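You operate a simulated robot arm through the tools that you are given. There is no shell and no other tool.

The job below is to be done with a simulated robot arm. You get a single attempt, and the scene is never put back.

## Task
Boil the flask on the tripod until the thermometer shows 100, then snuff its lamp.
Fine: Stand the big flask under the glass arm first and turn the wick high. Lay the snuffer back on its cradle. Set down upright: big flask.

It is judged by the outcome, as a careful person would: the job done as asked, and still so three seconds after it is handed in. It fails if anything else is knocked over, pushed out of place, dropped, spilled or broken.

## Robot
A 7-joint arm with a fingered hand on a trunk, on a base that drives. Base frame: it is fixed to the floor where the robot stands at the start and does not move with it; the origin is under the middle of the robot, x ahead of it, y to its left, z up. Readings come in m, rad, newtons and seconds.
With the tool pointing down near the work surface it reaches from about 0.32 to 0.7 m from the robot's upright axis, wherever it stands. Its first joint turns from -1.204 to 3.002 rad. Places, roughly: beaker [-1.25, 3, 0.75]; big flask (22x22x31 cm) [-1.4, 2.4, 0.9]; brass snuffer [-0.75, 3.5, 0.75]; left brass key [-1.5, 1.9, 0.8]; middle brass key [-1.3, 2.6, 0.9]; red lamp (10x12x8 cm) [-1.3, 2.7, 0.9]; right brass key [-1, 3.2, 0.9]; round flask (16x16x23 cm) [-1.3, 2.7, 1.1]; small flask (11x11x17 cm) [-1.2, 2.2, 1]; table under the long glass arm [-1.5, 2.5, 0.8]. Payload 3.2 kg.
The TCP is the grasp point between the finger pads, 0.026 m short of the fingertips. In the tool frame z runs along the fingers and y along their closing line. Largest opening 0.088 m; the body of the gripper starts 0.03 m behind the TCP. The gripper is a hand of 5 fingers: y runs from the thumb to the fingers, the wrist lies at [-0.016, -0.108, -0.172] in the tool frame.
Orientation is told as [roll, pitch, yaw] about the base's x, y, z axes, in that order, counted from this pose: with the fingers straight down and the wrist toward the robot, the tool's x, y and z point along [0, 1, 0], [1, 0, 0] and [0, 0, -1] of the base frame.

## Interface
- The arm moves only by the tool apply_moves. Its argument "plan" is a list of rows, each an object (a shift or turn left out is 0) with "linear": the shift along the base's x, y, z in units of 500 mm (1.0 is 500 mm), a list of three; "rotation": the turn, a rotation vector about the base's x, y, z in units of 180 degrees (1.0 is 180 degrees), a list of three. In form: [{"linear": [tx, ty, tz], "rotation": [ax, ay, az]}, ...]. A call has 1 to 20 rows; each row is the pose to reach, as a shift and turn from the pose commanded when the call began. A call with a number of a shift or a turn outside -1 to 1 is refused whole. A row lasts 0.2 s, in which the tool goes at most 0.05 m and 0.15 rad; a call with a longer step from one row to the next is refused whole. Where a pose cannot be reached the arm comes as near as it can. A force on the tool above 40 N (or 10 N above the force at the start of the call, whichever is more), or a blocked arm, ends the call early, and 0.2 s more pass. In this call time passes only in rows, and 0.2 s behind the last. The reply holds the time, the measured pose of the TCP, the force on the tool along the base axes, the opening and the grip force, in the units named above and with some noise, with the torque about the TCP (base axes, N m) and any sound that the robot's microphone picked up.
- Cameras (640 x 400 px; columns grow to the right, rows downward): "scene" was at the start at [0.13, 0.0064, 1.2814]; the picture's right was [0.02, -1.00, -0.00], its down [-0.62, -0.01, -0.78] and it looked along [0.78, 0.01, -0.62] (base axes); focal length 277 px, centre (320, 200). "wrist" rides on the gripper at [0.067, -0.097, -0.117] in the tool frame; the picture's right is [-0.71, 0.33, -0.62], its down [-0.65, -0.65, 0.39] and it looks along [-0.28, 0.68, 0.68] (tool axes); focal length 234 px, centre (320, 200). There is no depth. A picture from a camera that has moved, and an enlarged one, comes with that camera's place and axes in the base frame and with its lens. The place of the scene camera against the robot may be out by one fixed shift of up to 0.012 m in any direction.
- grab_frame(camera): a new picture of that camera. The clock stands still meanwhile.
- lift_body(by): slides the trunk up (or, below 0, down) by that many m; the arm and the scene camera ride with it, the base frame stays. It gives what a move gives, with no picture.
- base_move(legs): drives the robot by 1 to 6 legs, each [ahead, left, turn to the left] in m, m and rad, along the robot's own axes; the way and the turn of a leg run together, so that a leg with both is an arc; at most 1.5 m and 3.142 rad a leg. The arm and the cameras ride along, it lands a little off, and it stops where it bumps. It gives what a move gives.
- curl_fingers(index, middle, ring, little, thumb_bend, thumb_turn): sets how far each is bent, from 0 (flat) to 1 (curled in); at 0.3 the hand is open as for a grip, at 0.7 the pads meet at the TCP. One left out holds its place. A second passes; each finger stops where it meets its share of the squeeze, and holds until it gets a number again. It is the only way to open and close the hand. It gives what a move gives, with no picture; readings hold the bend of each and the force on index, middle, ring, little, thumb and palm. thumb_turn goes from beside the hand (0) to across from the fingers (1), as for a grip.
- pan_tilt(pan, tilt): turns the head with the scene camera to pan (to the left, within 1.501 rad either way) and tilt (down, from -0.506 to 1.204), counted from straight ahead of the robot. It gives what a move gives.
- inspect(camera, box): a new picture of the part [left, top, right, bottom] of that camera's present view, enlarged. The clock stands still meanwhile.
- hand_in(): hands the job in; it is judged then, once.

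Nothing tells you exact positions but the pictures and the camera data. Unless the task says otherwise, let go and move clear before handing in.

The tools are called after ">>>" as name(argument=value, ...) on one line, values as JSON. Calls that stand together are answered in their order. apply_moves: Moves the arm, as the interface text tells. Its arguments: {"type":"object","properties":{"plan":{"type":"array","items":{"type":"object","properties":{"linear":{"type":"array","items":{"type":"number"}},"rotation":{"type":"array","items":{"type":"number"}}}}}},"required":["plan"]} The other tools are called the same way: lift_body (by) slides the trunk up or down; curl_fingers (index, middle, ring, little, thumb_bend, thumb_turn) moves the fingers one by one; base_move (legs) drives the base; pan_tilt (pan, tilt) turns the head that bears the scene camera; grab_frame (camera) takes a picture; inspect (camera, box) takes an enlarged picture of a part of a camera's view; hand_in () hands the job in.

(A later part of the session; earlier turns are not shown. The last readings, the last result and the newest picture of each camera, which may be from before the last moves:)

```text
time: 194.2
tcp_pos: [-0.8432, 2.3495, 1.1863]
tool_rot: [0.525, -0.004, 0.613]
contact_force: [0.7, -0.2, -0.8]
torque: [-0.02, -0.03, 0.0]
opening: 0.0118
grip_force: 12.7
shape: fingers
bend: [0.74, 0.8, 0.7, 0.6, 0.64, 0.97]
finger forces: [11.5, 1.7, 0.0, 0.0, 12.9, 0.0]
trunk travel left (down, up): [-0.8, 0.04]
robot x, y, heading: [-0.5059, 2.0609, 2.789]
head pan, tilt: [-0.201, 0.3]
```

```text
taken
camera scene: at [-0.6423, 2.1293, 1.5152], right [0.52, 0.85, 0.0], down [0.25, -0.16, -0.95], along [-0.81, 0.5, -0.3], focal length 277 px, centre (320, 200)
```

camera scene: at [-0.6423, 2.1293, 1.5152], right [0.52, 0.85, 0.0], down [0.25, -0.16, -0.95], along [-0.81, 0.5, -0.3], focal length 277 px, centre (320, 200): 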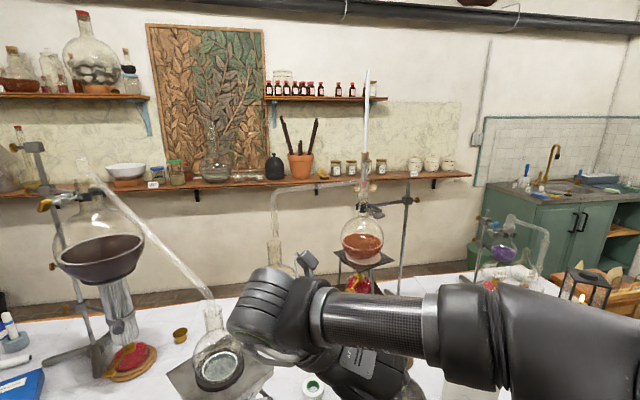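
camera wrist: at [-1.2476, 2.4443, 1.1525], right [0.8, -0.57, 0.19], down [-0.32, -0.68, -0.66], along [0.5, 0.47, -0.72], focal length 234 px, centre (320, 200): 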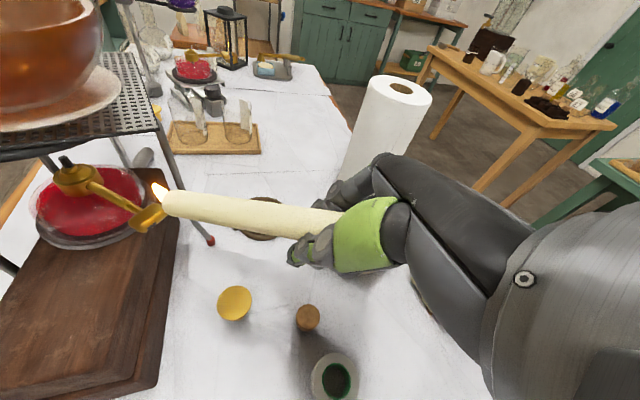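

>>> inspect(camera="scene", box=[330, 60, 410, 220])

>>> inspect(camera="scene", box=[350, 60, 385, 110])

>>> inspect(camera="scene", box=[345, 110, 385, 160])

```text
2.50 times, centred on (370, 140) of scene
camera zoom: at [-0.6423, 2.1293, 1.5152], right [0.52, 0.85, 0.0], down [0.25, -0.16, -0.95], along [-0.81, 0.5, -0.3], focal length 692 px, centre (195, 350)
```

zoom: 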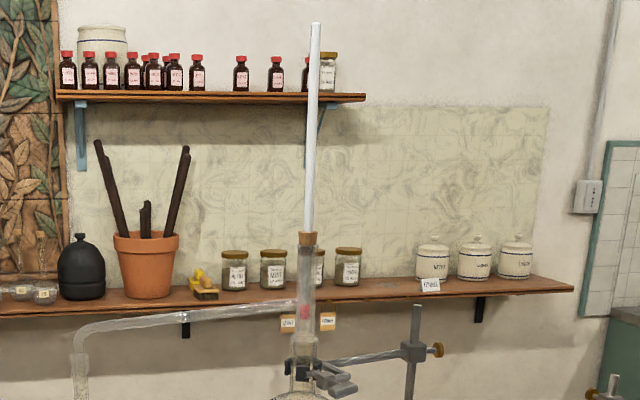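

```text
8.00 times, centred on (368, 85) of scene
camera zoom: at [-0.6423, 2.1293, 1.5152], right [0.52, 0.85, 0.0], down [0.25, -0.16, -0.95], along [-0.81, 0.5, -0.3], focal length 2214 px, centre (-60, 1120)
```

zoom: 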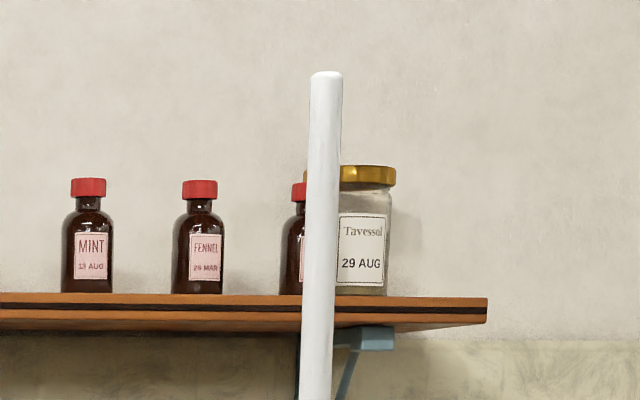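

```text
8.00 times, centred on (365, 135) of scene
camera zoom: at [-0.6423, 2.1293, 1.5152], right [0.52, 0.85, 0.0], down [0.25, -0.16, -0.95], along [-0.81, 0.5, -0.3], focal length 2214 px, centre (-40, 720)
```

zoom: 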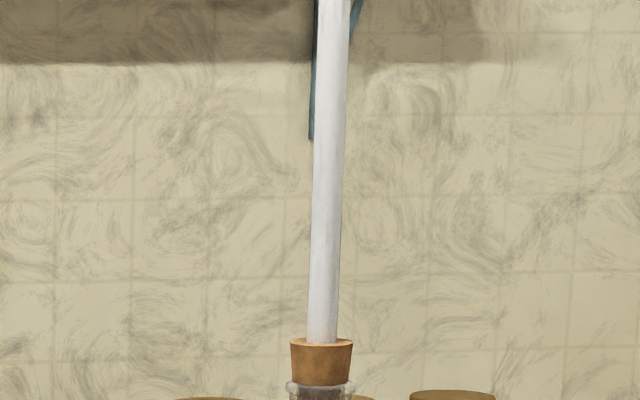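

The thermometer's column is still only in the bulb from this side. I'll carry the taper back to the tray now (raised for clearance), and watch the thermometer from there.

>>> apply_moves(plan=[{"linear": [0.04, 0.0, 0.07]}, {"linear": [0.09, -0.02, 0.12]}])

>>> base_move(legs=[[0, -0.57, 0], [0, -0.57, 0]])

>>> pan_tilt(pan=0.3, tilt=0.3)

>>> grab_frame(camera="scene")

```text
time: 194.8
tcp_pos: [-0.7986, 2.3375, 1.2447]
tool_rot: [0.526, -0.006, 0.616]
contact_force: [-0.3, -0.2, -0.7]
torque: [-0.02, -0.01, 0.01]
opening: 0.0117
grip_force: 13.0
shape: fingers
bend: [0.74, 0.8, 0.7, 0.6, 0.64, 0.97]
finger forces: [11.7, 1.7, 0.0, 0.0, 12.9, 0.0]
out of reach, approached as far as the arm can: row 2
trunk travel left (down, up): [-0.8, 0.04]
robot x, y, heading: [-0.5073, 2.0569, 2.791]
head pan, tilt: [-0.201, 0.3]
```

```text
time: 200.9
tcp_pos: [-0.4104, 3.4119, 1.2438]
tool_rot: [0.524, -0.005, 0.62]
contact_force: [-0.4, 0.0, -0.8]
torque: [-0.05, -0.04, -0.02]
opening: 0.0118
grip_force: 13.0
shape: fingers
bend: [0.74, 0.8, 0.7, 0.6, 0.64, 0.97]
finger forces: [11.6, 1.7, 0.0, 0.1, 12.8, 0.0]
trunk travel left (down, up): [-0.8, 0.04]
robot x, y, heading: [-0.1188, 3.1336, 2.8]
head pan, tilt: [-0.201, 0.3]
```

```text
time: 201.8
tcp_pos: [-0.4106, 3.4116, 1.2426]
tool_rot: [0.523, -0.004, 0.621]
contact_force: [-0.6, -0.4, -0.9]
torque: [-0.02, -0.03, -0.03]
opening: 0.0119
grip_force: 13.0
shape: fingers
bend: [0.74, 0.8, 0.7, 0.6, 0.64, 0.97]
finger forces: [11.6, 1.7, 0.1, 0.0, 12.8, 0.0]
trunk travel left (down, up): [-0.8, 0.04]
robot x, y, heading: [-0.1187, 3.1321, 2.799]
head pan, tilt: [0.3, 0.3]
```

```text
taken
camera scene: at [-0.2643, 3.1588, 1.5153], right [0.04, 1.0, 0.0], down [0.3, -0.01, -0.96], along [-0.95, 0.04, -0.3], focal length 277 px, centre (320, 200)
```

scene: 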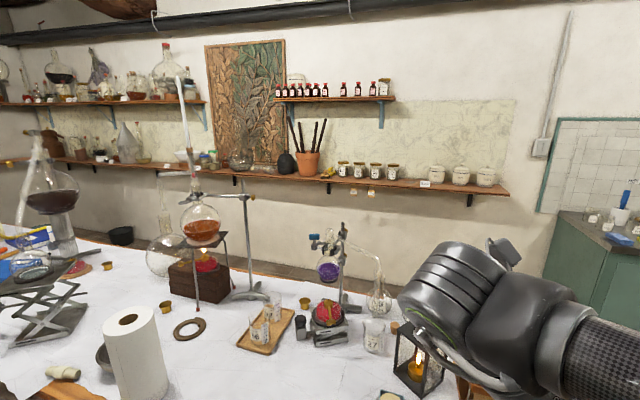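

>>> inspect(camera="scene", box=[140, 60, 280, 310])

>>> inspect(camera="scene", box=[160, 70, 220, 200])

>>> grab_frame(camera="wrist")

```text
1.60 times, centred on (210, 185) of scene
camera zoom: at [-0.2643, 3.1588, 1.5153], right [0.04, 1.0, 0.0], down [0.3, -0.01, -0.96], along [-0.95, 0.04, -0.3], focal length 443 px, centre (496, 224)
```

zoom: 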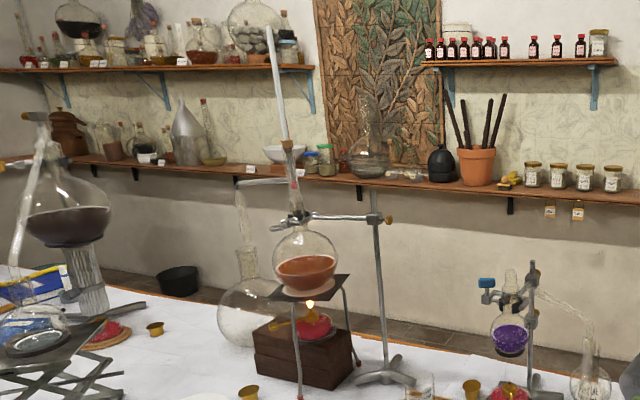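

```text
3.08 times, centred on (190, 135) of scene
camera zoom: at [-0.2643, 3.1588, 1.5153], right [0.04, 1.0, 0.0], down [0.3, -0.01, -0.96], along [-0.95, 0.04, -0.3], focal length 852 px, centre (720, 400)
```

zoom: 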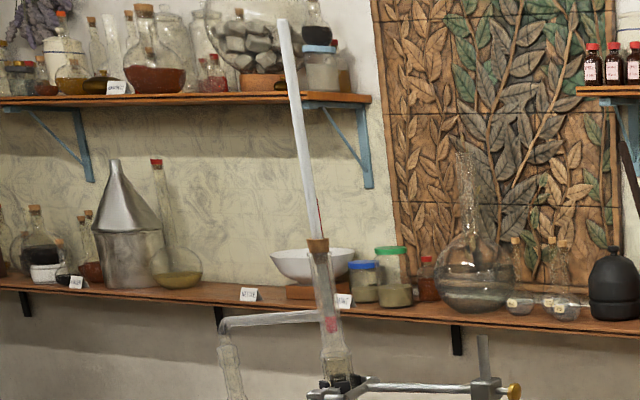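

```text
taken
camera wrist: at [-0.4894, 3.3535, 1.3776], right [0.81, -0.56, 0.19], down [-0.31, -0.68, -0.66], along [0.5, 0.48, -0.72], focal length 234 px, centre (320, 200)
```

wrist: 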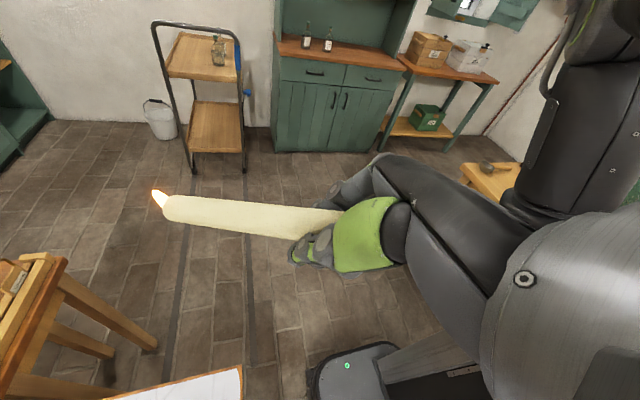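

>>> inspect(camera="scene", box=[175, 80, 205, 160])

>>> inspect(camera="scene", box=[180, 125, 200, 150])

```text
5.00 times, centred on (190, 120) of scene
camera zoom: at [-0.2643, 3.1588, 1.5153], right [0.04, 1.0, 0.0], down [0.3, -0.01, -0.96], along [-0.95, 0.04, -0.3], focal length 1384 px, centre (970, 600)
```

zoom: 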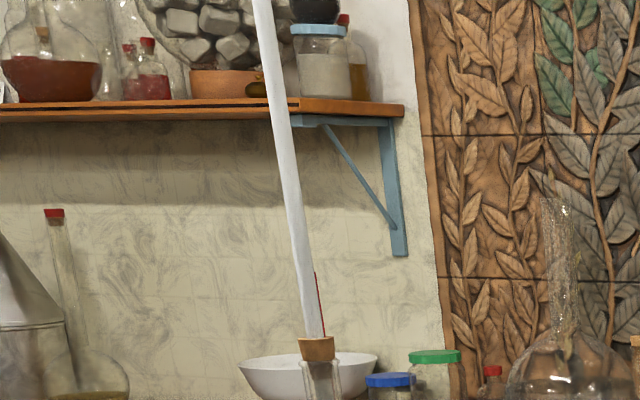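

```text
16.00 times, centred on (190, 138) of scene
camera zoom: at [-0.2643, 3.1588, 1.5153], right [0.04, 1.0, 0.0], down [0.3, -0.01, -0.96], along [-0.95, 0.04, -0.3], focal length 4428 px, centre (2400, 1200)
```

zoom: 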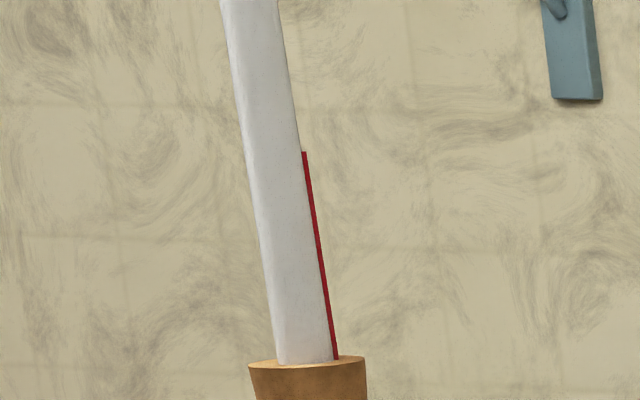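

The red column is on the far-right side of the thermometer and has just started to rise (~20% of the stem). I'll quickly put the taper out in the sand dish and lay it back. Shifting the base slightly left and going to a dip pose.

>>> base_move(legs=[[0, 0.09, 0]])

>>> pan_tilt(pan=0.0, tilt=0.6)

```text
time: 202.9
tcp_pos: [-0.4405, 3.3276, 1.2434]
tool_rot: [0.524, -0.005, 0.623]
contact_force: [-0.1, 0.4, -0.2]
torque: [-0.04, -0.02, -0.02]
opening: 0.0118
grip_force: 13.2
shape: fingers
bend: [0.74, 0.8, 0.7, 0.6, 0.64, 0.97]
finger forces: [11.6, 1.8, 0.0, 0.0, 12.9, 0.0]
trunk travel left (down, up): [-0.8, 0.04]
robot x, y, heading: [-0.1501, 3.0471, 2.796]
head pan, tilt: [0.3, 0.3]
```

```text
time: 203.7
tcp_pos: [-0.4404, 3.3261, 1.2425]
tool_rot: [0.523, -0.005, 0.623]
contact_force: [0.1, 0.7, -1.3]
torque: [-0.03, -0.02, 0.01]
opening: 0.0117
grip_force: 13.0
shape: fingers
bend: [0.74, 0.8, 0.7, 0.6, 0.64, 0.97]
finger forces: [11.7, 1.6, 0.0, 0.0, 12.8, 0.1]
trunk travel left (down, up): [-0.8, 0.04]
robot x, y, heading: [-0.1488, 3.049, 2.795]
head pan, tilt: [0.0, 0.6]
```

>>> apply_moves(plan=[{"linear": [-0.059, 0, -0.063], "rotation": [-0.0138, -0.0182, 0.0312]}, {"linear": [-0.118, -0.001, -0.126], "rotation": [-0.0275, -0.0364, 0.0623]}, {"linear": [-0.178, -0.001, -0.189], "rotation": [-0.0413, -0.0546, 0.0935]}, {"linear": [-0.237, -0.001, -0.252], "rotation": [-0.0551, -0.0728, 0.1247]}, {"linear": [-0.296, -0.002, -0.316], "rotation": [-0.0688, -0.091, 0.1558]}, {"linear": [-0.355, -0.002, -0.379], "rotation": [-0.0826, -0.1092, 0.187]}, {"linear": [-0.415, -0.003, -0.442], "rotation": [-0.0826, -0.1092, 0.187]}, {"linear": [-0.474, -0.003, -0.505], "rotation": [-0.0826, -0.1092, 0.187]}])

>>> grab_frame(camera="wrist")

>>> grab_frame(camera="scene")

```text
time: 205.5
tcp_pos: [-0.6815, 3.3263, 0.9887]
tool_rot: [0.1, -0.007, 1.221]
contact_force: [0.3, 0.9, 0.1]
torque: [0.0, -0.05, -0.04]
opening: 0.0115
grip_force: 12.5
shape: fingers
bend: [0.74, 0.8, 0.7, 0.6, 0.65, 0.97]
finger forces: [11.5, 1.3, 0.0, 0.0, 12.6, 0.0]
trunk travel left (down, up): [-0.8, 0.04]
robot x, y, heading: [-0.1476, 3.0456, 2.797]
head pan, tilt: [0.0, 0.6]
```

```text
taken
camera wrist: at [-0.7654, 3.2516, 1.1121], right [0.83, 0.05, 0.55], down [0.35, -0.82, -0.46], along [0.43, 0.57, -0.7], focal length 234 px, centre (320, 200)
```

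wrist: 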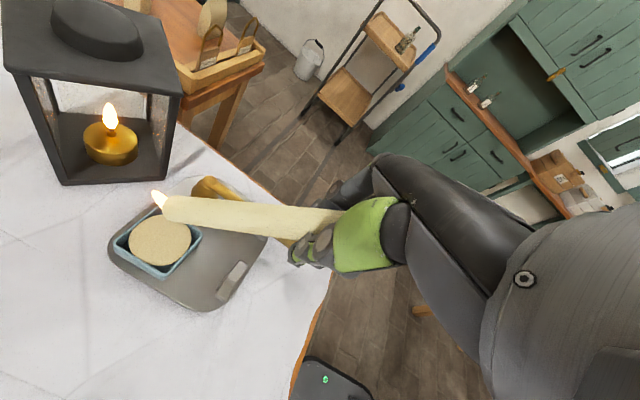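

```text
taken
camera scene: at [-0.287, 3.0993, 1.4876], right [0.34, 0.94, 0.0], down [0.53, -0.19, -0.82], along [-0.78, 0.28, -0.57], focal length 277 px, centre (320, 200)
```

scene: 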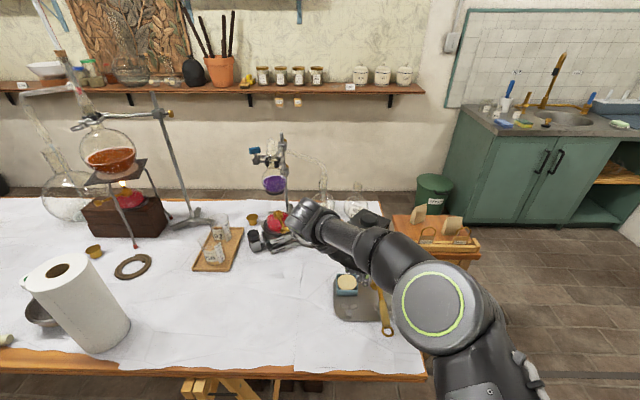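

Tip is right above the sand. Lowering it in.

>>> apply_moves(plan=[{"linear": [0, 0, -0.08]}, {"linear": [0, 0, -0.15]}, {"linear": [0, 0, -0.18]}])

>>> inspect(camera="wrist", box=[80, 130, 300, 290])

```text
time: 206.3
tcp_pos: [-0.6789, 3.3244, 0.9017]
tool_rot: [0.101, -0.004, 1.22]
contact_force: [0.9, -1.0, 0.6]
torque: [0.03, 0.07, -0.01]
opening: 0.0113
grip_force: 13.9
shape: fingers
bend: [0.74, 0.8, 0.7, 0.6, 0.65, 0.97]
finger forces: [11.1, 3.8, 0.0, 0.1, 13.0, 0.0]
trunk travel left (down, up): [-0.8, 0.04]
robot x, y, heading: [-0.1498, 3.0503, 2.796]
head pan, tilt: [0.0, 0.6]
```

```text
2.50 times, centred on (190, 210) of wrist
camera zoom: at [-0.7629, 3.2517, 1.0248], right [0.83, 0.04, 0.55], down [0.35, -0.82, -0.46], along [0.43, 0.57, -0.7], focal length 585 px, centre (645, 175)
```

zoom: 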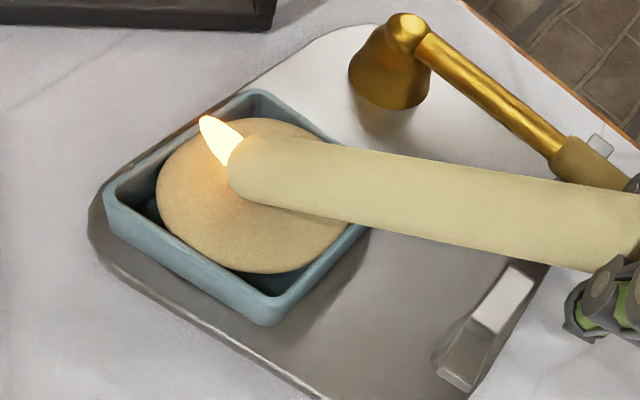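

>>> apply_moves(plan=[{"linear": [0, 0, -0.008]}, {"linear": [-0.004, 0.001, -0.016]}, {"linear": [-0.01, 0.003, -0.02]}, {"linear": [-0.01, 0.003, -0.02]}])

>>> inspect(camera="wrist", box=[80, 130, 300, 290])

```text
time: 207.3
tcp_pos: [-0.6835, 3.3272, 0.8905]
tool_rot: [0.1, -0.005, 1.219]
contact_force: [0.2, 0.1, 1.0]
torque: [0.0, 0.08, 0.04]
opening: 0.0109
grip_force: 14.1
shape: fingers
bend: [0.74, 0.8, 0.7, 0.6, 0.65, 0.97]
finger forces: [10.4, 4.3, 0.0, 0.0, 13.0, 0.0]
trunk travel left (down, up): [-0.8, 0.04]
robot x, y, heading: [-0.1488, 3.0481, 2.797]
head pan, tilt: [0.0, 0.6]
```

```text
2.50 times, centred on (190, 210) of wrist
camera zoom: at [-0.7676, 3.253, 1.0137], right [0.83, 0.05, 0.55], down [0.35, -0.82, -0.46], along [0.43, 0.57, -0.7], focal length 585 px, centre (645, 175)
```

zoom: 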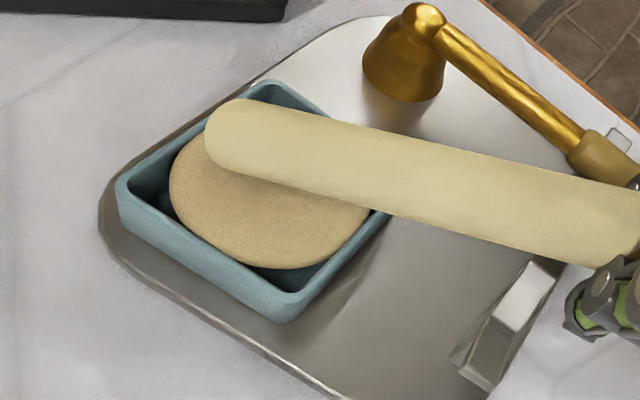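

The flame is out in the sand. Now lifting, levelling the taper, and laying it back on its bracket and dish as found.

>>> apply_moves(plan=[{"linear": [0.01, -0.004, 0.06]}, {"linear": [0.03, -0.013, 0.09], "rotation": [0.0131, 0.0359, 0]}, {"linear": [0.05, -0.022, 0.09], "rotation": [0.0262, 0.0718, 0]}, {"linear": [0.0516, -0.0234, 0.07], "rotation": [0.0393, 0.1077, 0]}, {"linear": [0.0516, -0.0234, 0.03], "rotation": [0.0524, 0.1436, 0]}, {"linear": [0.0516, -0.0234, -0.02], "rotation": [0.0655, 0.1795, 0]}, {"linear": [0.0516, -0.0234, -0.08], "rotation": [0.0655, 0.1795, 0]}])

>>> grab_frame(camera="wrist")

>>> inspect(camera="scene", box=[290, 230, 430, 350])

```text
time: 208.9
tcp_pos: [-0.656, 3.3163, 0.8508]
tool_rot: [0.702, -0.002, 1.217]
contact_force: [0.7, 0.4, 0.0]
torque: [-0.01, -0.06, -0.01]
opening: 0.0103
grip_force: 11.9
shape: fingers
bend: [0.74, 0.8, 0.7, 0.6, 0.65, 0.97]
finger forces: [10.9, 0.5, 0.0, 0.0, 12.2, 0.0]
trunk travel left (down, up): [-0.8, 0.04]
robot x, y, heading: [-0.1483, 3.0483, 2.796]
head pan, tilt: [0.0, 0.6]
```

```text
taken
camera wrist: at [-0.6685, 3.2152, 0.9827], right [1.0, -0.02, 0.02], down [0.0, -0.7, -0.72], along [0.03, 0.72, -0.7], focal length 234 px, centre (320, 200)
```

wrist: 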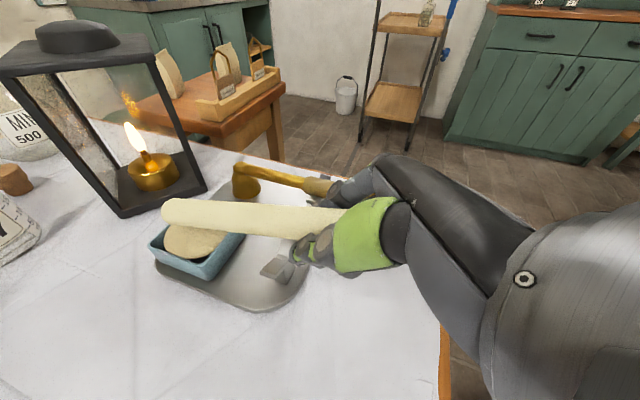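

```text
3.33 times, centred on (360, 290) of scene
camera zoom: at [-0.2855, 3.0997, 1.4877], right [0.34, 0.94, 0.0], down [0.53, -0.19, -0.82], along [-0.78, 0.28, -0.57], focal length 922 px, centre (187, -100)
```

zoom: 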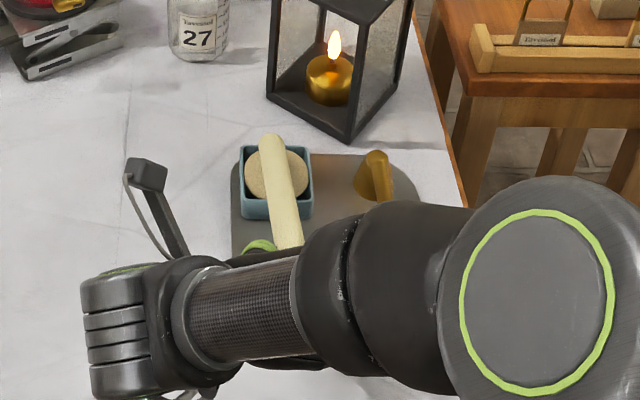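

Nearly there; a small yaw and pitch trim so the taper matches its original lie, then lower.

>>> apply_moves(plan=[{"linear": [0, 0, 0.01], "rotation": [0.0097, 0.0261, -0.018]}, {"linear": [0, 0, 0.01], "rotation": [0.0193, 0.0521, -0.0361]}, {"linear": [0, 0, -0.02], "rotation": [0.0193, 0.0521, -0.0361]}])

>>> grab_frame(camera="wrist")

>>> inspect(camera="scene", box=[315, 235, 415, 325])

```text
time: 209.7
tcp_pos: [-0.6578, 3.3155, 0.8419]
tool_rot: [0.874, 0.005, 1.102]
contact_force: [0.2, 1.0, -1.1]
torque: [-0.03, -0.04, 0.03]
opening: 0.0104
grip_force: 11.7
shape: fingers
bend: [0.74, 0.8, 0.7, 0.6, 0.65, 0.97]
finger forces: [10.8, 0.5, 0.0, 0.0, 11.9, 0.1]
trunk travel left (down, up): [-0.8, 0.04]
robot x, y, heading: [-0.1471, 3.048, 2.795]
head pan, tilt: [0.0, 0.6]
```

```text
taken
camera wrist: at [-0.6584, 3.2074, 0.9676], right [0.98, -0.13, -0.15], down [-0.19, -0.64, -0.74], along [0.0, 0.76, -0.65], focal length 234 px, centre (320, 200)
```

wrist: 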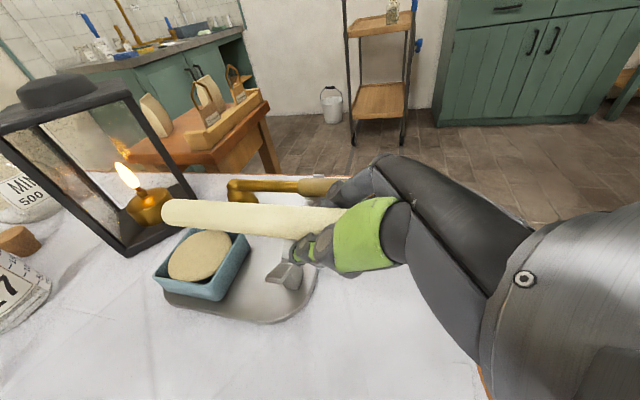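

```text
4.44 times, centred on (365, 280) of scene
camera zoom: at [-0.285, 3.0997, 1.4878], right [0.34, 0.94, 0.0], down [0.53, -0.19, -0.82], along [-0.78, 0.28, -0.57], focal length 1230 px, centre (120, -156)
```

zoom: 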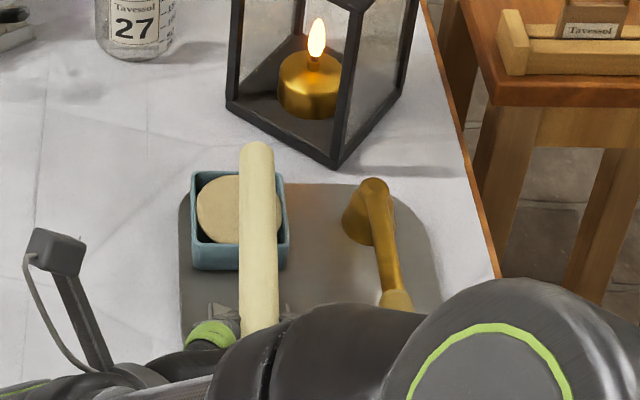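

>>> apply_moves(plan=[{"linear": [0, 0, -0.01], "rotation": [0, 0, 0.0235]}, {"linear": [0, 0, -0.03], "rotation": [0, 0, 0.0235]}, {"linear": [0, 0, -0.045], "rotation": [0, 0, 0.0235]}])

>>> grab_frame(camera="wrist")

>>> inspect(camera="scene", box=[315, 235, 415, 325])

```text
time: 210.5
tcp_pos: [-0.6572, 3.314, 0.8181]
tool_rot: [0.874, 0.007, 1.178]
contact_force: [-0.8, -0.5, -0.5]
torque: [-0.02, -0.05, -0.03]
opening: 0.0102
grip_force: 11.7
shape: fingers
bend: [0.74, 0.8, 0.7, 0.6, 0.65, 0.97]
finger forces: [10.8, 0.4, 0.0, 0.0, 12.0, 0.0]
trunk travel left (down, up): [-0.8, 0.04]
robot x, y, heading: [-0.1445, 3.045, 2.799]
head pan, tilt: [0.0, 0.6]
```

```text
taken
camera wrist: at [-0.6504, 3.2073, 0.9449], right [0.99, -0.05, -0.14], down [-0.14, -0.65, -0.74], along [-0.06, 0.76, -0.65], focal length 234 px, centre (320, 200)
```

wrist: 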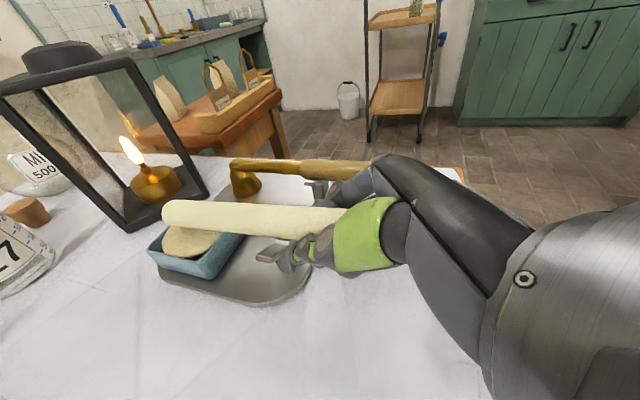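

```text
4.44 times, centred on (365, 280) of scene
camera zoom: at [-0.2847, 3.0995, 1.4878], right [0.34, 0.94, 0.0], down [0.53, -0.19, -0.82], along [-0.78, 0.28, -0.57], focal length 1230 px, centre (120, -156)
```

zoom: 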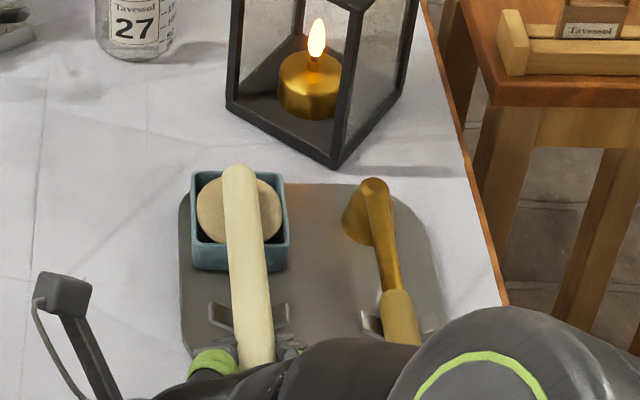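

>>> apply_moves(plan=[{"linear": [0, 0, -0.006]}, {"linear": [0, 0, -0.012]}])

>>> inspect(camera="wrist", box=[130, 150, 350, 310])

```text
time: 211.1
tcp_pos: [-0.6559, 3.3154, 0.8114]
tool_rot: [0.875, 0.005, 1.176]
contact_force: [0.8, 0.1, -0.4]
torque: [-0.04, 0.01, 0.01]
opening: 0.0102
grip_force: 11.6
shape: fingers
bend: [0.74, 0.8, 0.7, 0.6, 0.65, 0.97]
finger forces: [10.6, 0.6, 0.0, 0.1, 12.1, 0.0]
trunk travel left (down, up): [-0.8, 0.04]
robot x, y, heading: [-0.1483, 3.0506, 2.802]
head pan, tilt: [0.0, 0.6]
```

```text
2.50 times, centred on (240, 230) of wrist
camera zoom: at [-0.6502, 3.2072, 0.939], right [0.99, -0.05, -0.14], down [-0.14, -0.65, -0.74], along [-0.06, 0.76, -0.65], focal length 585 px, centre (520, 125)
```

zoom: 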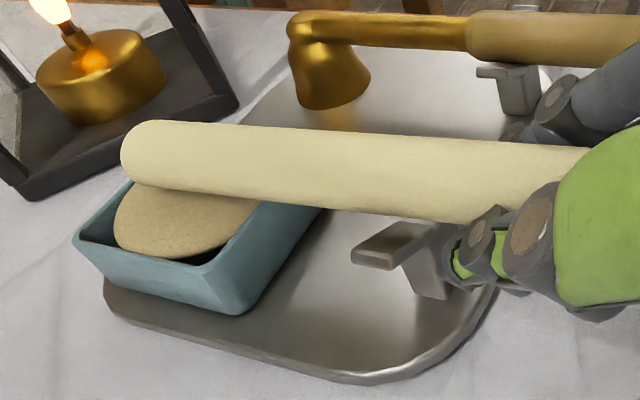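

>>> apply_moves(plan=[{"linear": [0, 0, -0.005]}, {"linear": [0, 0, -0.01]}])

>>> inspect(camera="wrist", box=[130, 150, 350, 310])

```text
time: 211.7
tcp_pos: [-0.6563, 3.3154, 0.8073]
tool_rot: [0.875, 0.007, 1.177]
contact_force: [-0.3, 0.4, -0.1]
torque: [0.04, 0.04, 0.05]
opening: 0.0103
grip_force: 11.7
shape: fingers
bend: [0.74, 0.8, 0.7, 0.6, 0.65, 0.97]
finger forces: [10.6, 1.2, 0.0, 0.1, 11.9, 0.0]
trunk travel left (down, up): [-0.8, 0.04]
robot x, y, heading: [-0.1475, 3.0471, 2.798]
head pan, tilt: [0.0, 0.6]
```

```text
2.50 times, centred on (240, 230) of wrist
camera zoom: at [-0.6502, 3.2073, 0.9339], right [0.99, -0.05, -0.14], down [-0.14, -0.65, -0.74], along [-0.06, 0.76, -0.65], focal length 585 px, centre (520, 125)
```

zoom: 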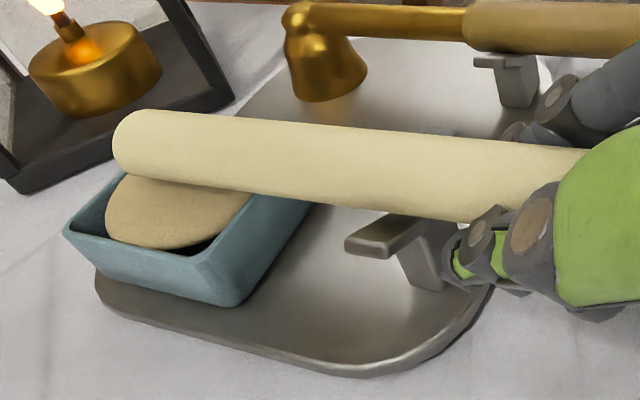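

>>> apply_moves(plan=[{"linear": [0, 0, -0.004]}, {"linear": [0, 0, -0.008]}])

>>> curl_fingers(index=0.62, middle=0.62, ring=0.6, little=0.58, thumb_bend=0.58)

>>> inspect(camera="wrist", box=[130, 150, 350, 310])

```text
time: 212.3
tcp_pos: [-0.6565, 3.3162, 0.8036]
tool_rot: [0.877, 0.004, 1.175]
contact_force: [-0.3, -0.8, 1.8]
torque: [0.02, -0.04, 0.01]
opening: 0.0099
grip_force: 13.0
shape: fingers
bend: [0.74, 0.8, 0.7, 0.6, 0.65, 0.97]
finger forces: [10.1, 1.5, 0.0, 1.6, 12.1, 0.1]
trunk travel left (down, up): [-0.8, 0.04]
robot x, y, heading: [-0.1483, 3.0467, 2.794]
head pan, tilt: [0.0, 0.6]
```

```text
time: 213.3
tcp_pos: [-0.6573, 3.3149, 0.8034]
tool_rot: [0.876, 0.006, 1.177]
contact_force: [-0.1, 0.5, 1.4]
torque: [0.03, -0.03, 0.02]
opening: 0.025
grip_force: 0.4
shape: fingers
bend: [0.62, 0.62, 0.6, 0.57, 0.57, 0.97]
finger forces: [0.0, 0.0, 0.0, 1.5, 0.0, 0.1]
trunk travel left (down, up): [-0.8, 0.04]
robot x, y, heading: [-0.1505, 3.0496, 2.799]
head pan, tilt: [0.0, 0.6]
```

```text
2.50 times, centred on (240, 230) of wrist
camera zoom: at [-0.6497, 3.2072, 0.9303], right [0.99, -0.05, -0.14], down [-0.14, -0.65, -0.74], along [-0.06, 0.76, -0.65], focal length 585 px, centre (520, 125)
```

zoom: 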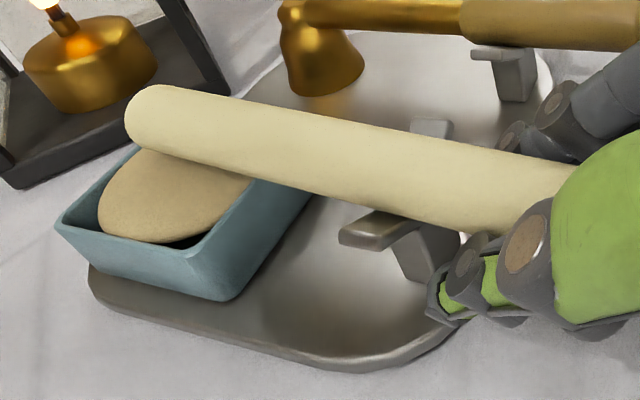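

Taper is back in its V-bracket and on the dish. Opening and retreating up/back.

>>> curl_fingers(index=0.48, middle=0.48, ring=0.5, little=0.55, thumb_bend=0.42)

>>> apply_moves(plan=[{"linear": [0.03, -0.011, 0.03]}, {"linear": [0.07, -0.026, 0.065]}, {"linear": [0.12, -0.044, 0.11]}, {"linear": [0.17, -0.063, 0.16]}, {"linear": [0.2, -0.074, 0.24]}, {"linear": [0.2, -0.074, 0.32]}])

>>> grab_frame(camera="wrist")

>>> inspect(camera="scene", box=[315, 235, 415, 325])

```text
time: 214.3
tcp_pos: [-0.6557, 3.316, 0.8029]
tool_rot: [0.878, 0.006, 1.177]
contact_force: [-0.4, -0.6, 1.6]
torque: [-0.01, -0.03, 0.02]
opening: 0.056
grip_force: 0.6
shape: fingers
bend: [0.48, 0.48, 0.5, 0.55, 0.42, 0.97]
finger forces: [0.1, 0.0, 0.0, 1.1, 0.0, 0.0]
trunk travel left (down, up): [-0.8, 0.04]
robot x, y, heading: [-0.1462, 3.0479, 2.792]
head pan, tilt: [0.0, 0.6]
```

```text
time: 215.7
tcp_pos: [-0.5544, 3.2786, 0.9638]
tool_rot: [0.876, 0.004, 1.176]
contact_force: [0.5, 0.1, 0.2]
torque: [0.05, 0.0, 0.02]
opening: 0.0564
grip_force: 0.0
shape: fingers
bend: [0.48, 0.48, 0.5, 0.55, 0.42, 0.97]
finger forces: [0.0, 0.0, 0.0, 0.0, 0.0, 0.0]
trunk travel left (down, up): [-0.8, 0.04]
robot x, y, heading: [-0.1479, 3.0487, 2.803]
head pan, tilt: [0.0, 0.6]
```

```text
taken
camera wrist: at [-0.5487, 3.1705, 1.0906], right [0.99, -0.05, -0.14], down [-0.14, -0.65, -0.74], along [-0.06, 0.76, -0.65], focal length 234 px, centre (320, 200)
```

wrist: 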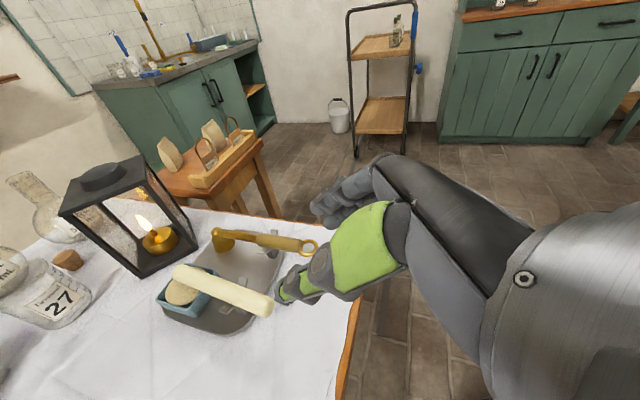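

```text
4.44 times, centred on (365, 280) of scene
camera zoom: at [-0.2836, 3.0993, 1.4878], right [0.34, 0.94, 0.0], down [0.53, -0.19, -0.83], along [-0.78, 0.28, -0.56], focal length 1230 px, centre (120, -156)
```

zoom: 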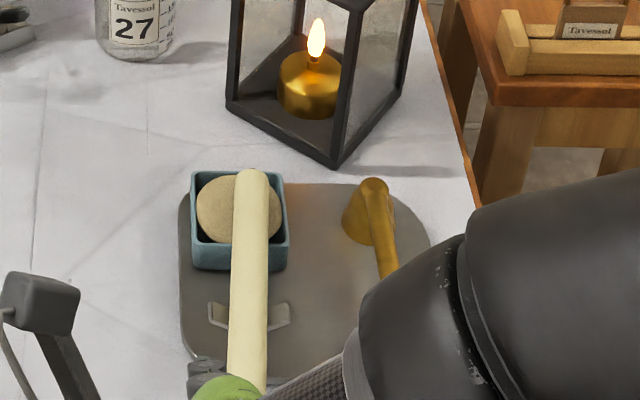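

Taper laid back well. Quick thermometer check.

>>> pan_tilt(pan=0.35, tilt=0.25)

>>> grab_frame(camera="scene")

```text
time: 216.6
tcp_pos: [-0.5567, 3.2791, 0.9634]
tool_rot: [0.875, 0.007, 1.177]
contact_force: [0.0, 0.2, 0.2]
torque: [0.02, 0.01, 0.0]
opening: 0.0561
grip_force: 0.1
shape: fingers
bend: [0.48, 0.48, 0.5, 0.55, 0.42, 0.97]
finger forces: [0.0, 0.0, 0.0, 0.1, 0.0, 0.1]
trunk travel left (down, up): [-0.8, 0.04]
robot x, y, heading: [-0.152, 3.0512, 2.797]
head pan, tilt: [0.351, 0.25]
```

```text
taken
camera scene: at [-0.2947, 3.0691, 1.5199], right [-0.01, 1.0, 0.0], down [0.25, 0.0, -0.97], along [-0.97, -0.01, -0.25], focal length 277 px, centre (320, 200)
```

scene: 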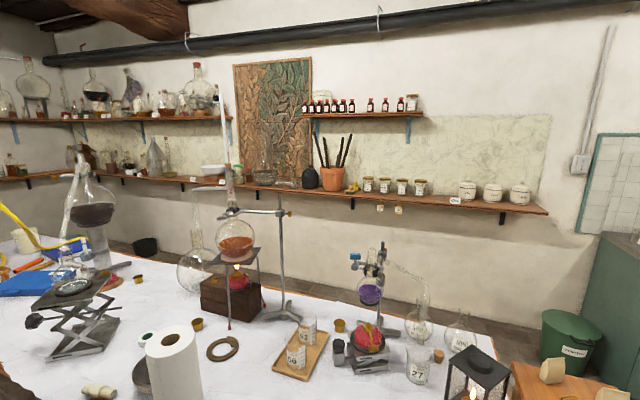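

>>> inspect(camera="scene", box=[205, 80, 250, 200])

>>> inspect(camera="scene", box=[215, 90, 240, 170])

>>> inspect(camera="scene", box=[180, 200, 300, 340])

```text
3.33 times, centred on (228, 140) of scene
camera zoom: at [-0.2947, 3.0691, 1.5199], right [-0.01, 1.0, 0.0], down [0.25, 0.0, -0.97], along [-0.97, -0.01, -0.25], focal length 922 px, centre (628, 400)
```

zoom: 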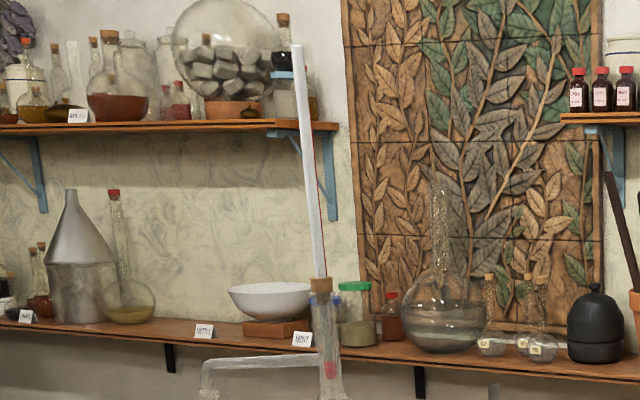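

```text
5.00 times, centred on (228, 130) of scene
camera zoom: at [-0.2947, 3.0691, 1.5199], right [-0.01, 1.0, 0.0], down [0.25, 0.0, -0.97], along [-0.97, -0.01, -0.25], focal length 1384 px, centre (782, 550)
```

zoom: 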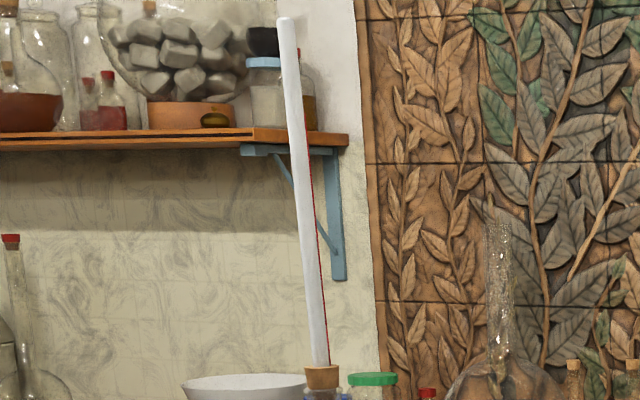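

```text
2.86 times, centred on (240, 270) of scene
camera zoom: at [-0.2947, 3.0691, 1.5199], right [-0.01, 1.0, 0.0], down [0.25, 0.0, -0.97], along [-0.97, -0.01, -0.25], focal length 791 px, centre (549, 0)
```

zoom: 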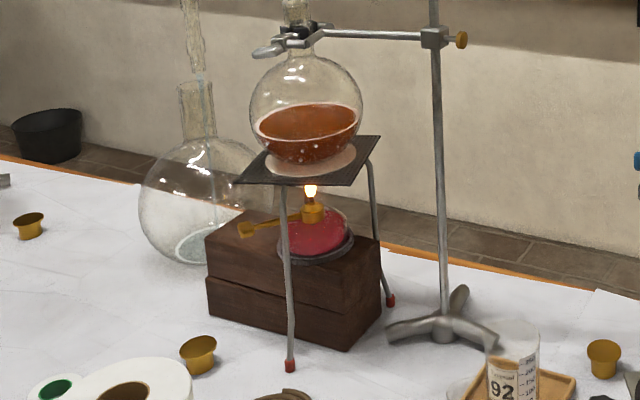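

Distillate is already running into the big flask and it's boiling; the red column has climbed a lot. Looking closer at its top.

>>> inspect(camera="scene", box=[214, 92, 234, 122])

>>> inspect(camera="scene", box=[216, 120, 236, 150])

```text
13.33 times, centred on (224, 107) of scene
camera zoom: at [-0.2947, 3.0691, 1.5199], right [-0.01, 1.0, 0.0], down [0.25, 0.0, -0.97], along [-0.97, -0.01, -0.25], focal length 3690 px, centre (1600, 1440)
```

zoom: 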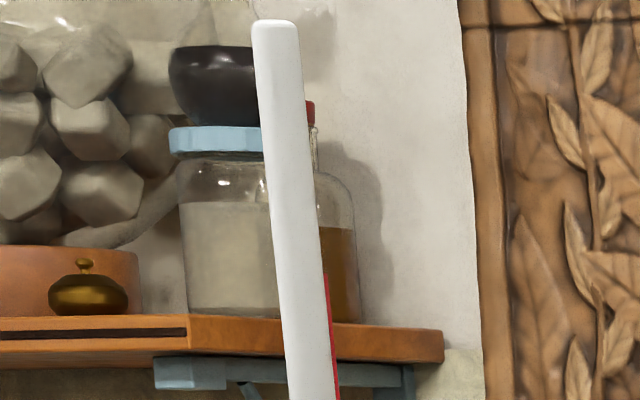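

```text
13.33 times, centred on (226, 135) of scene
camera zoom: at [-0.2947, 3.0691, 1.5199], right [-0.01, 1.0, 0.0], down [0.25, 0.0, -0.97], along [-0.97, -0.01, -0.25], focal length 3690 px, centre (1573, 1067)
```

zoom: 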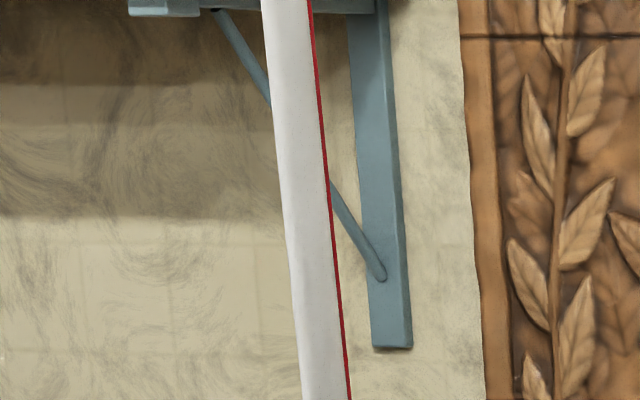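

>>> inspect(camera="wrist", box=[150, 210, 330, 330])

>>> pan_tilt(pan=0.0, tilt=0.6)

>>> inspect(camera="scene", box=[315, 235, 435, 345])

```text
3.33 times, centred on (240, 270) of wrist
camera zoom: at [-0.5497, 3.1708, 1.0898], right [0.99, -0.05, -0.14], down [-0.14, -0.65, -0.74], along [-0.06, 0.76, -0.65], focal length 781 px, centre (587, -33)
```

zoom: 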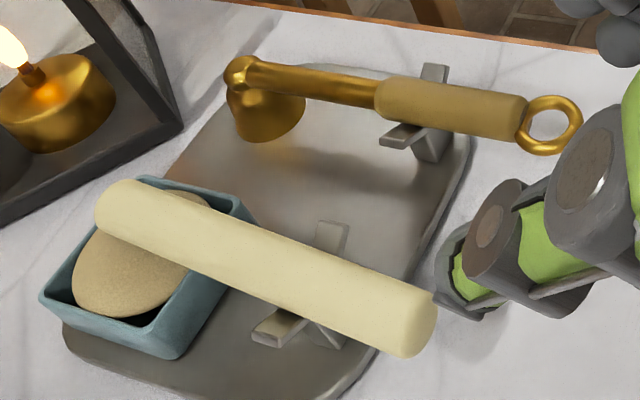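

```text
time: 217.4
tcp_pos: [-0.5577, 3.2779, 0.964]
tool_rot: [0.876, 0.006, 1.175]
contact_force: [0.4, -0.1, -0.2]
torque: [0.0, 0.01, -0.01]
opening: 0.0562
grip_force: 0.0
shape: fingers
bend: [0.48, 0.48, 0.5, 0.55, 0.42, 0.97]
finger forces: [0.0, 0.1, 0.1, 0.0, 0.2, 0.0]
trunk travel left (down, up): [-0.8, 0.04]
robot x, y, heading: [-0.1465, 3.0491, 2.796]
head pan, tilt: [0.0, 0.6]
```

```text
3.64 times, centred on (375, 290) of scene
camera zoom: at [-0.2846, 3.0993, 1.4879], right [0.34, 0.94, 0.0], down [0.53, -0.19, -0.83], along [-0.78, 0.28, -0.56], focal length 1006 px, centre (120, -127)
```

zoom: 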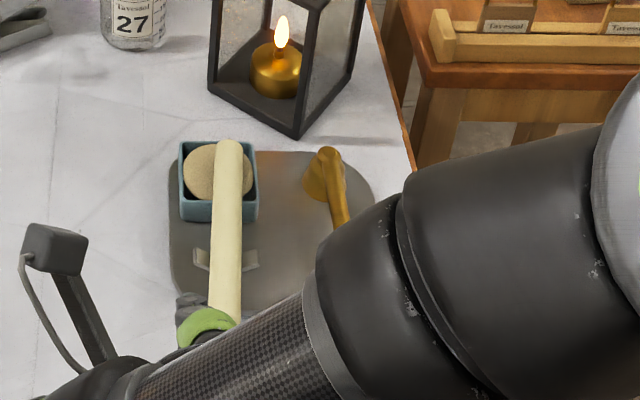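

Snuffer located: handle centre ≈(-0.642, 3.408, 0.82), bell top at (-0.756, 3.451), lying along the same direction as the taper. I'll grip its handle with all fingers from nearly straight above.

>>> apply_moves(plan=[{"linear": [-0.028, 0.043, 0.01], "rotation": [-0.0158, -0.038, 0.0024]}, {"linear": [-0.056, 0.087, 0.01], "rotation": [-0.0317, -0.076, 0.0049]}, {"linear": [-0.083, 0.13, 0.01], "rotation": [-0.0475, -0.114, 0.0073]}, {"linear": [-0.111, 0.173, 0], "rotation": [-0.0633, -0.152, 0.0097]}, {"linear": [-0.139, 0.217, -0.01], "rotation": [-0.0792, -0.19, 0.0122]}, {"linear": [-0.167, 0.26, -0.03], "rotation": [-0.095, -0.228, 0.0146]}])

>>> grab_frame(camera="wrist")

>>> inspect(camera="scene", box=[315, 235, 435, 345])

```text
time: 218.8
tcp_pos: [-0.6415, 3.4106, 0.9476]
tool_rot: [0.095, 0.023, 1.215]
contact_force: [-1.2, 0.1, 0.0]
torque: [0.01, -0.05, 0.03]
opening: 0.056
grip_force: 0.0
shape: fingers
bend: [0.48, 0.48, 0.5, 0.55, 0.42, 0.97]
finger forces: [0.0, 0.1, 0.0, 0.0, 0.0, 0.0]
trunk travel left (down, up): [-0.8, 0.04]
robot x, y, heading: [-0.1489, 3.044, 2.796]
head pan, tilt: [0.0, 0.6]
```

```text
taken
camera wrist: at [-0.7259, 3.339, 1.0726], right [0.84, 0.06, 0.55], down [0.34, -0.83, -0.43], along [0.43, 0.55, -0.72], focal length 234 px, centre (320, 200)
```

wrist: 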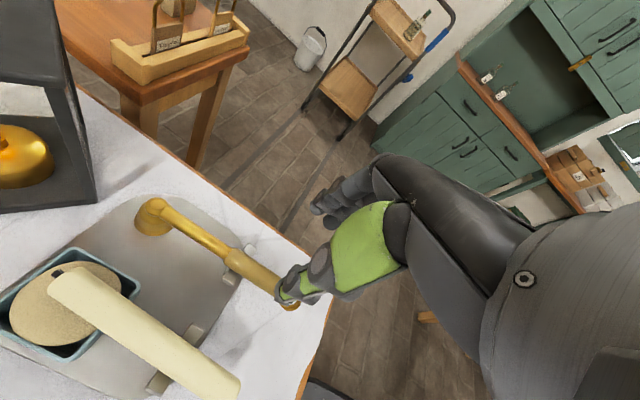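

```text
3.64 times, centred on (375, 290) of scene
camera zoom: at [-0.2863, 3.1002, 1.4876], right [0.34, 0.94, 0.0], down [0.53, -0.19, -0.82], along [-0.78, 0.28, -0.57], focal length 1006 px, centre (120, -127)
```

zoom: 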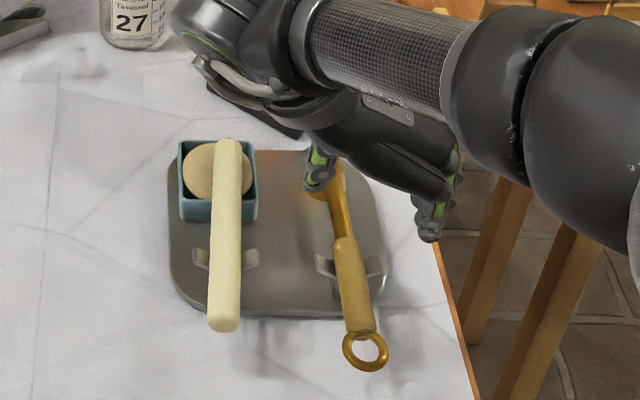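

>>> inspect(camera="wrist", box=[120, 180, 320, 320])

```text
2.86 times, centred on (220, 250) of wrist
camera zoom: at [-0.7259, 3.339, 1.0726], right [0.84, 0.06, 0.55], down [0.34, -0.83, -0.43], along [0.43, 0.55, -0.72], focal length 669 px, centre (606, 57)
```

zoom: 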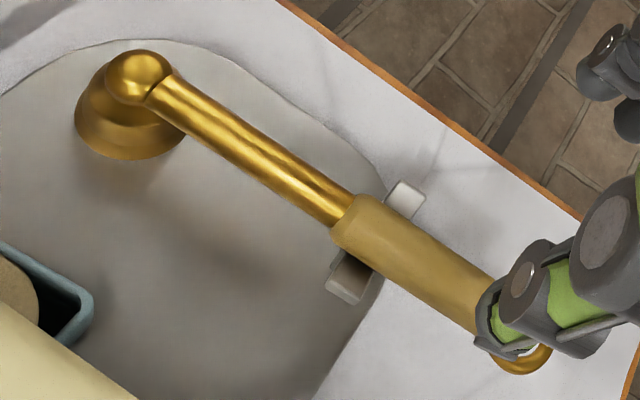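

>>> apply_moves(plan=[{"linear": [-0.015, -0.008, -0.08]}, {"linear": [-0.015, -0.008, -0.16]}, {"linear": [-0.015, -0.008, -0.2]}, {"linear": [-0.015, -0.008, -0.228]}])

>>> inspect(camera="wrist", box=[180, 150, 380, 310])

```text
time: 219.8
tcp_pos: [-0.6497, 3.4057, 0.8337]
tool_rot: [0.098, 0.022, 1.214]
contact_force: [-0.2, 0.6, 0.0]
torque: [0.01, 0.07, 0.03]
opening: 0.0564
grip_force: 0.1
shape: fingers
bend: [0.48, 0.48, 0.5, 0.55, 0.42, 0.97]
finger forces: [0.0, 0.0, 0.0, 0.0, 0.0, 0.0]
trunk travel left (down, up): [-0.8, 0.04]
robot x, y, heading: [-0.1498, 3.0495, 2.793]
head pan, tilt: [0.0, 0.6]
```

```text
2.50 times, centred on (280, 230) of wrist
camera zoom: at [-0.7323, 3.3348, 0.9589], right [0.84, 0.05, 0.54], down [0.34, -0.83, -0.44], along [0.43, 0.55, -0.72], focal length 585 px, centre (420, 125)
```

zoom: 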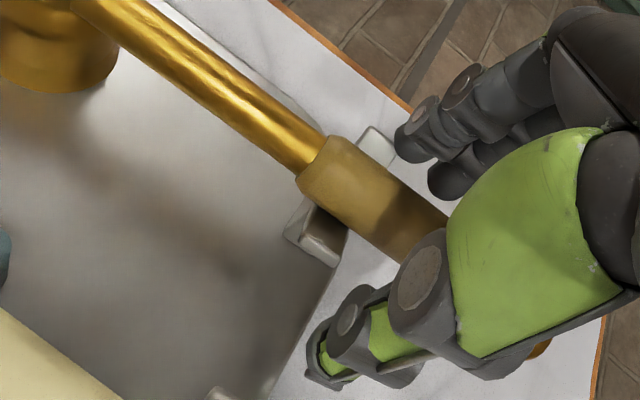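

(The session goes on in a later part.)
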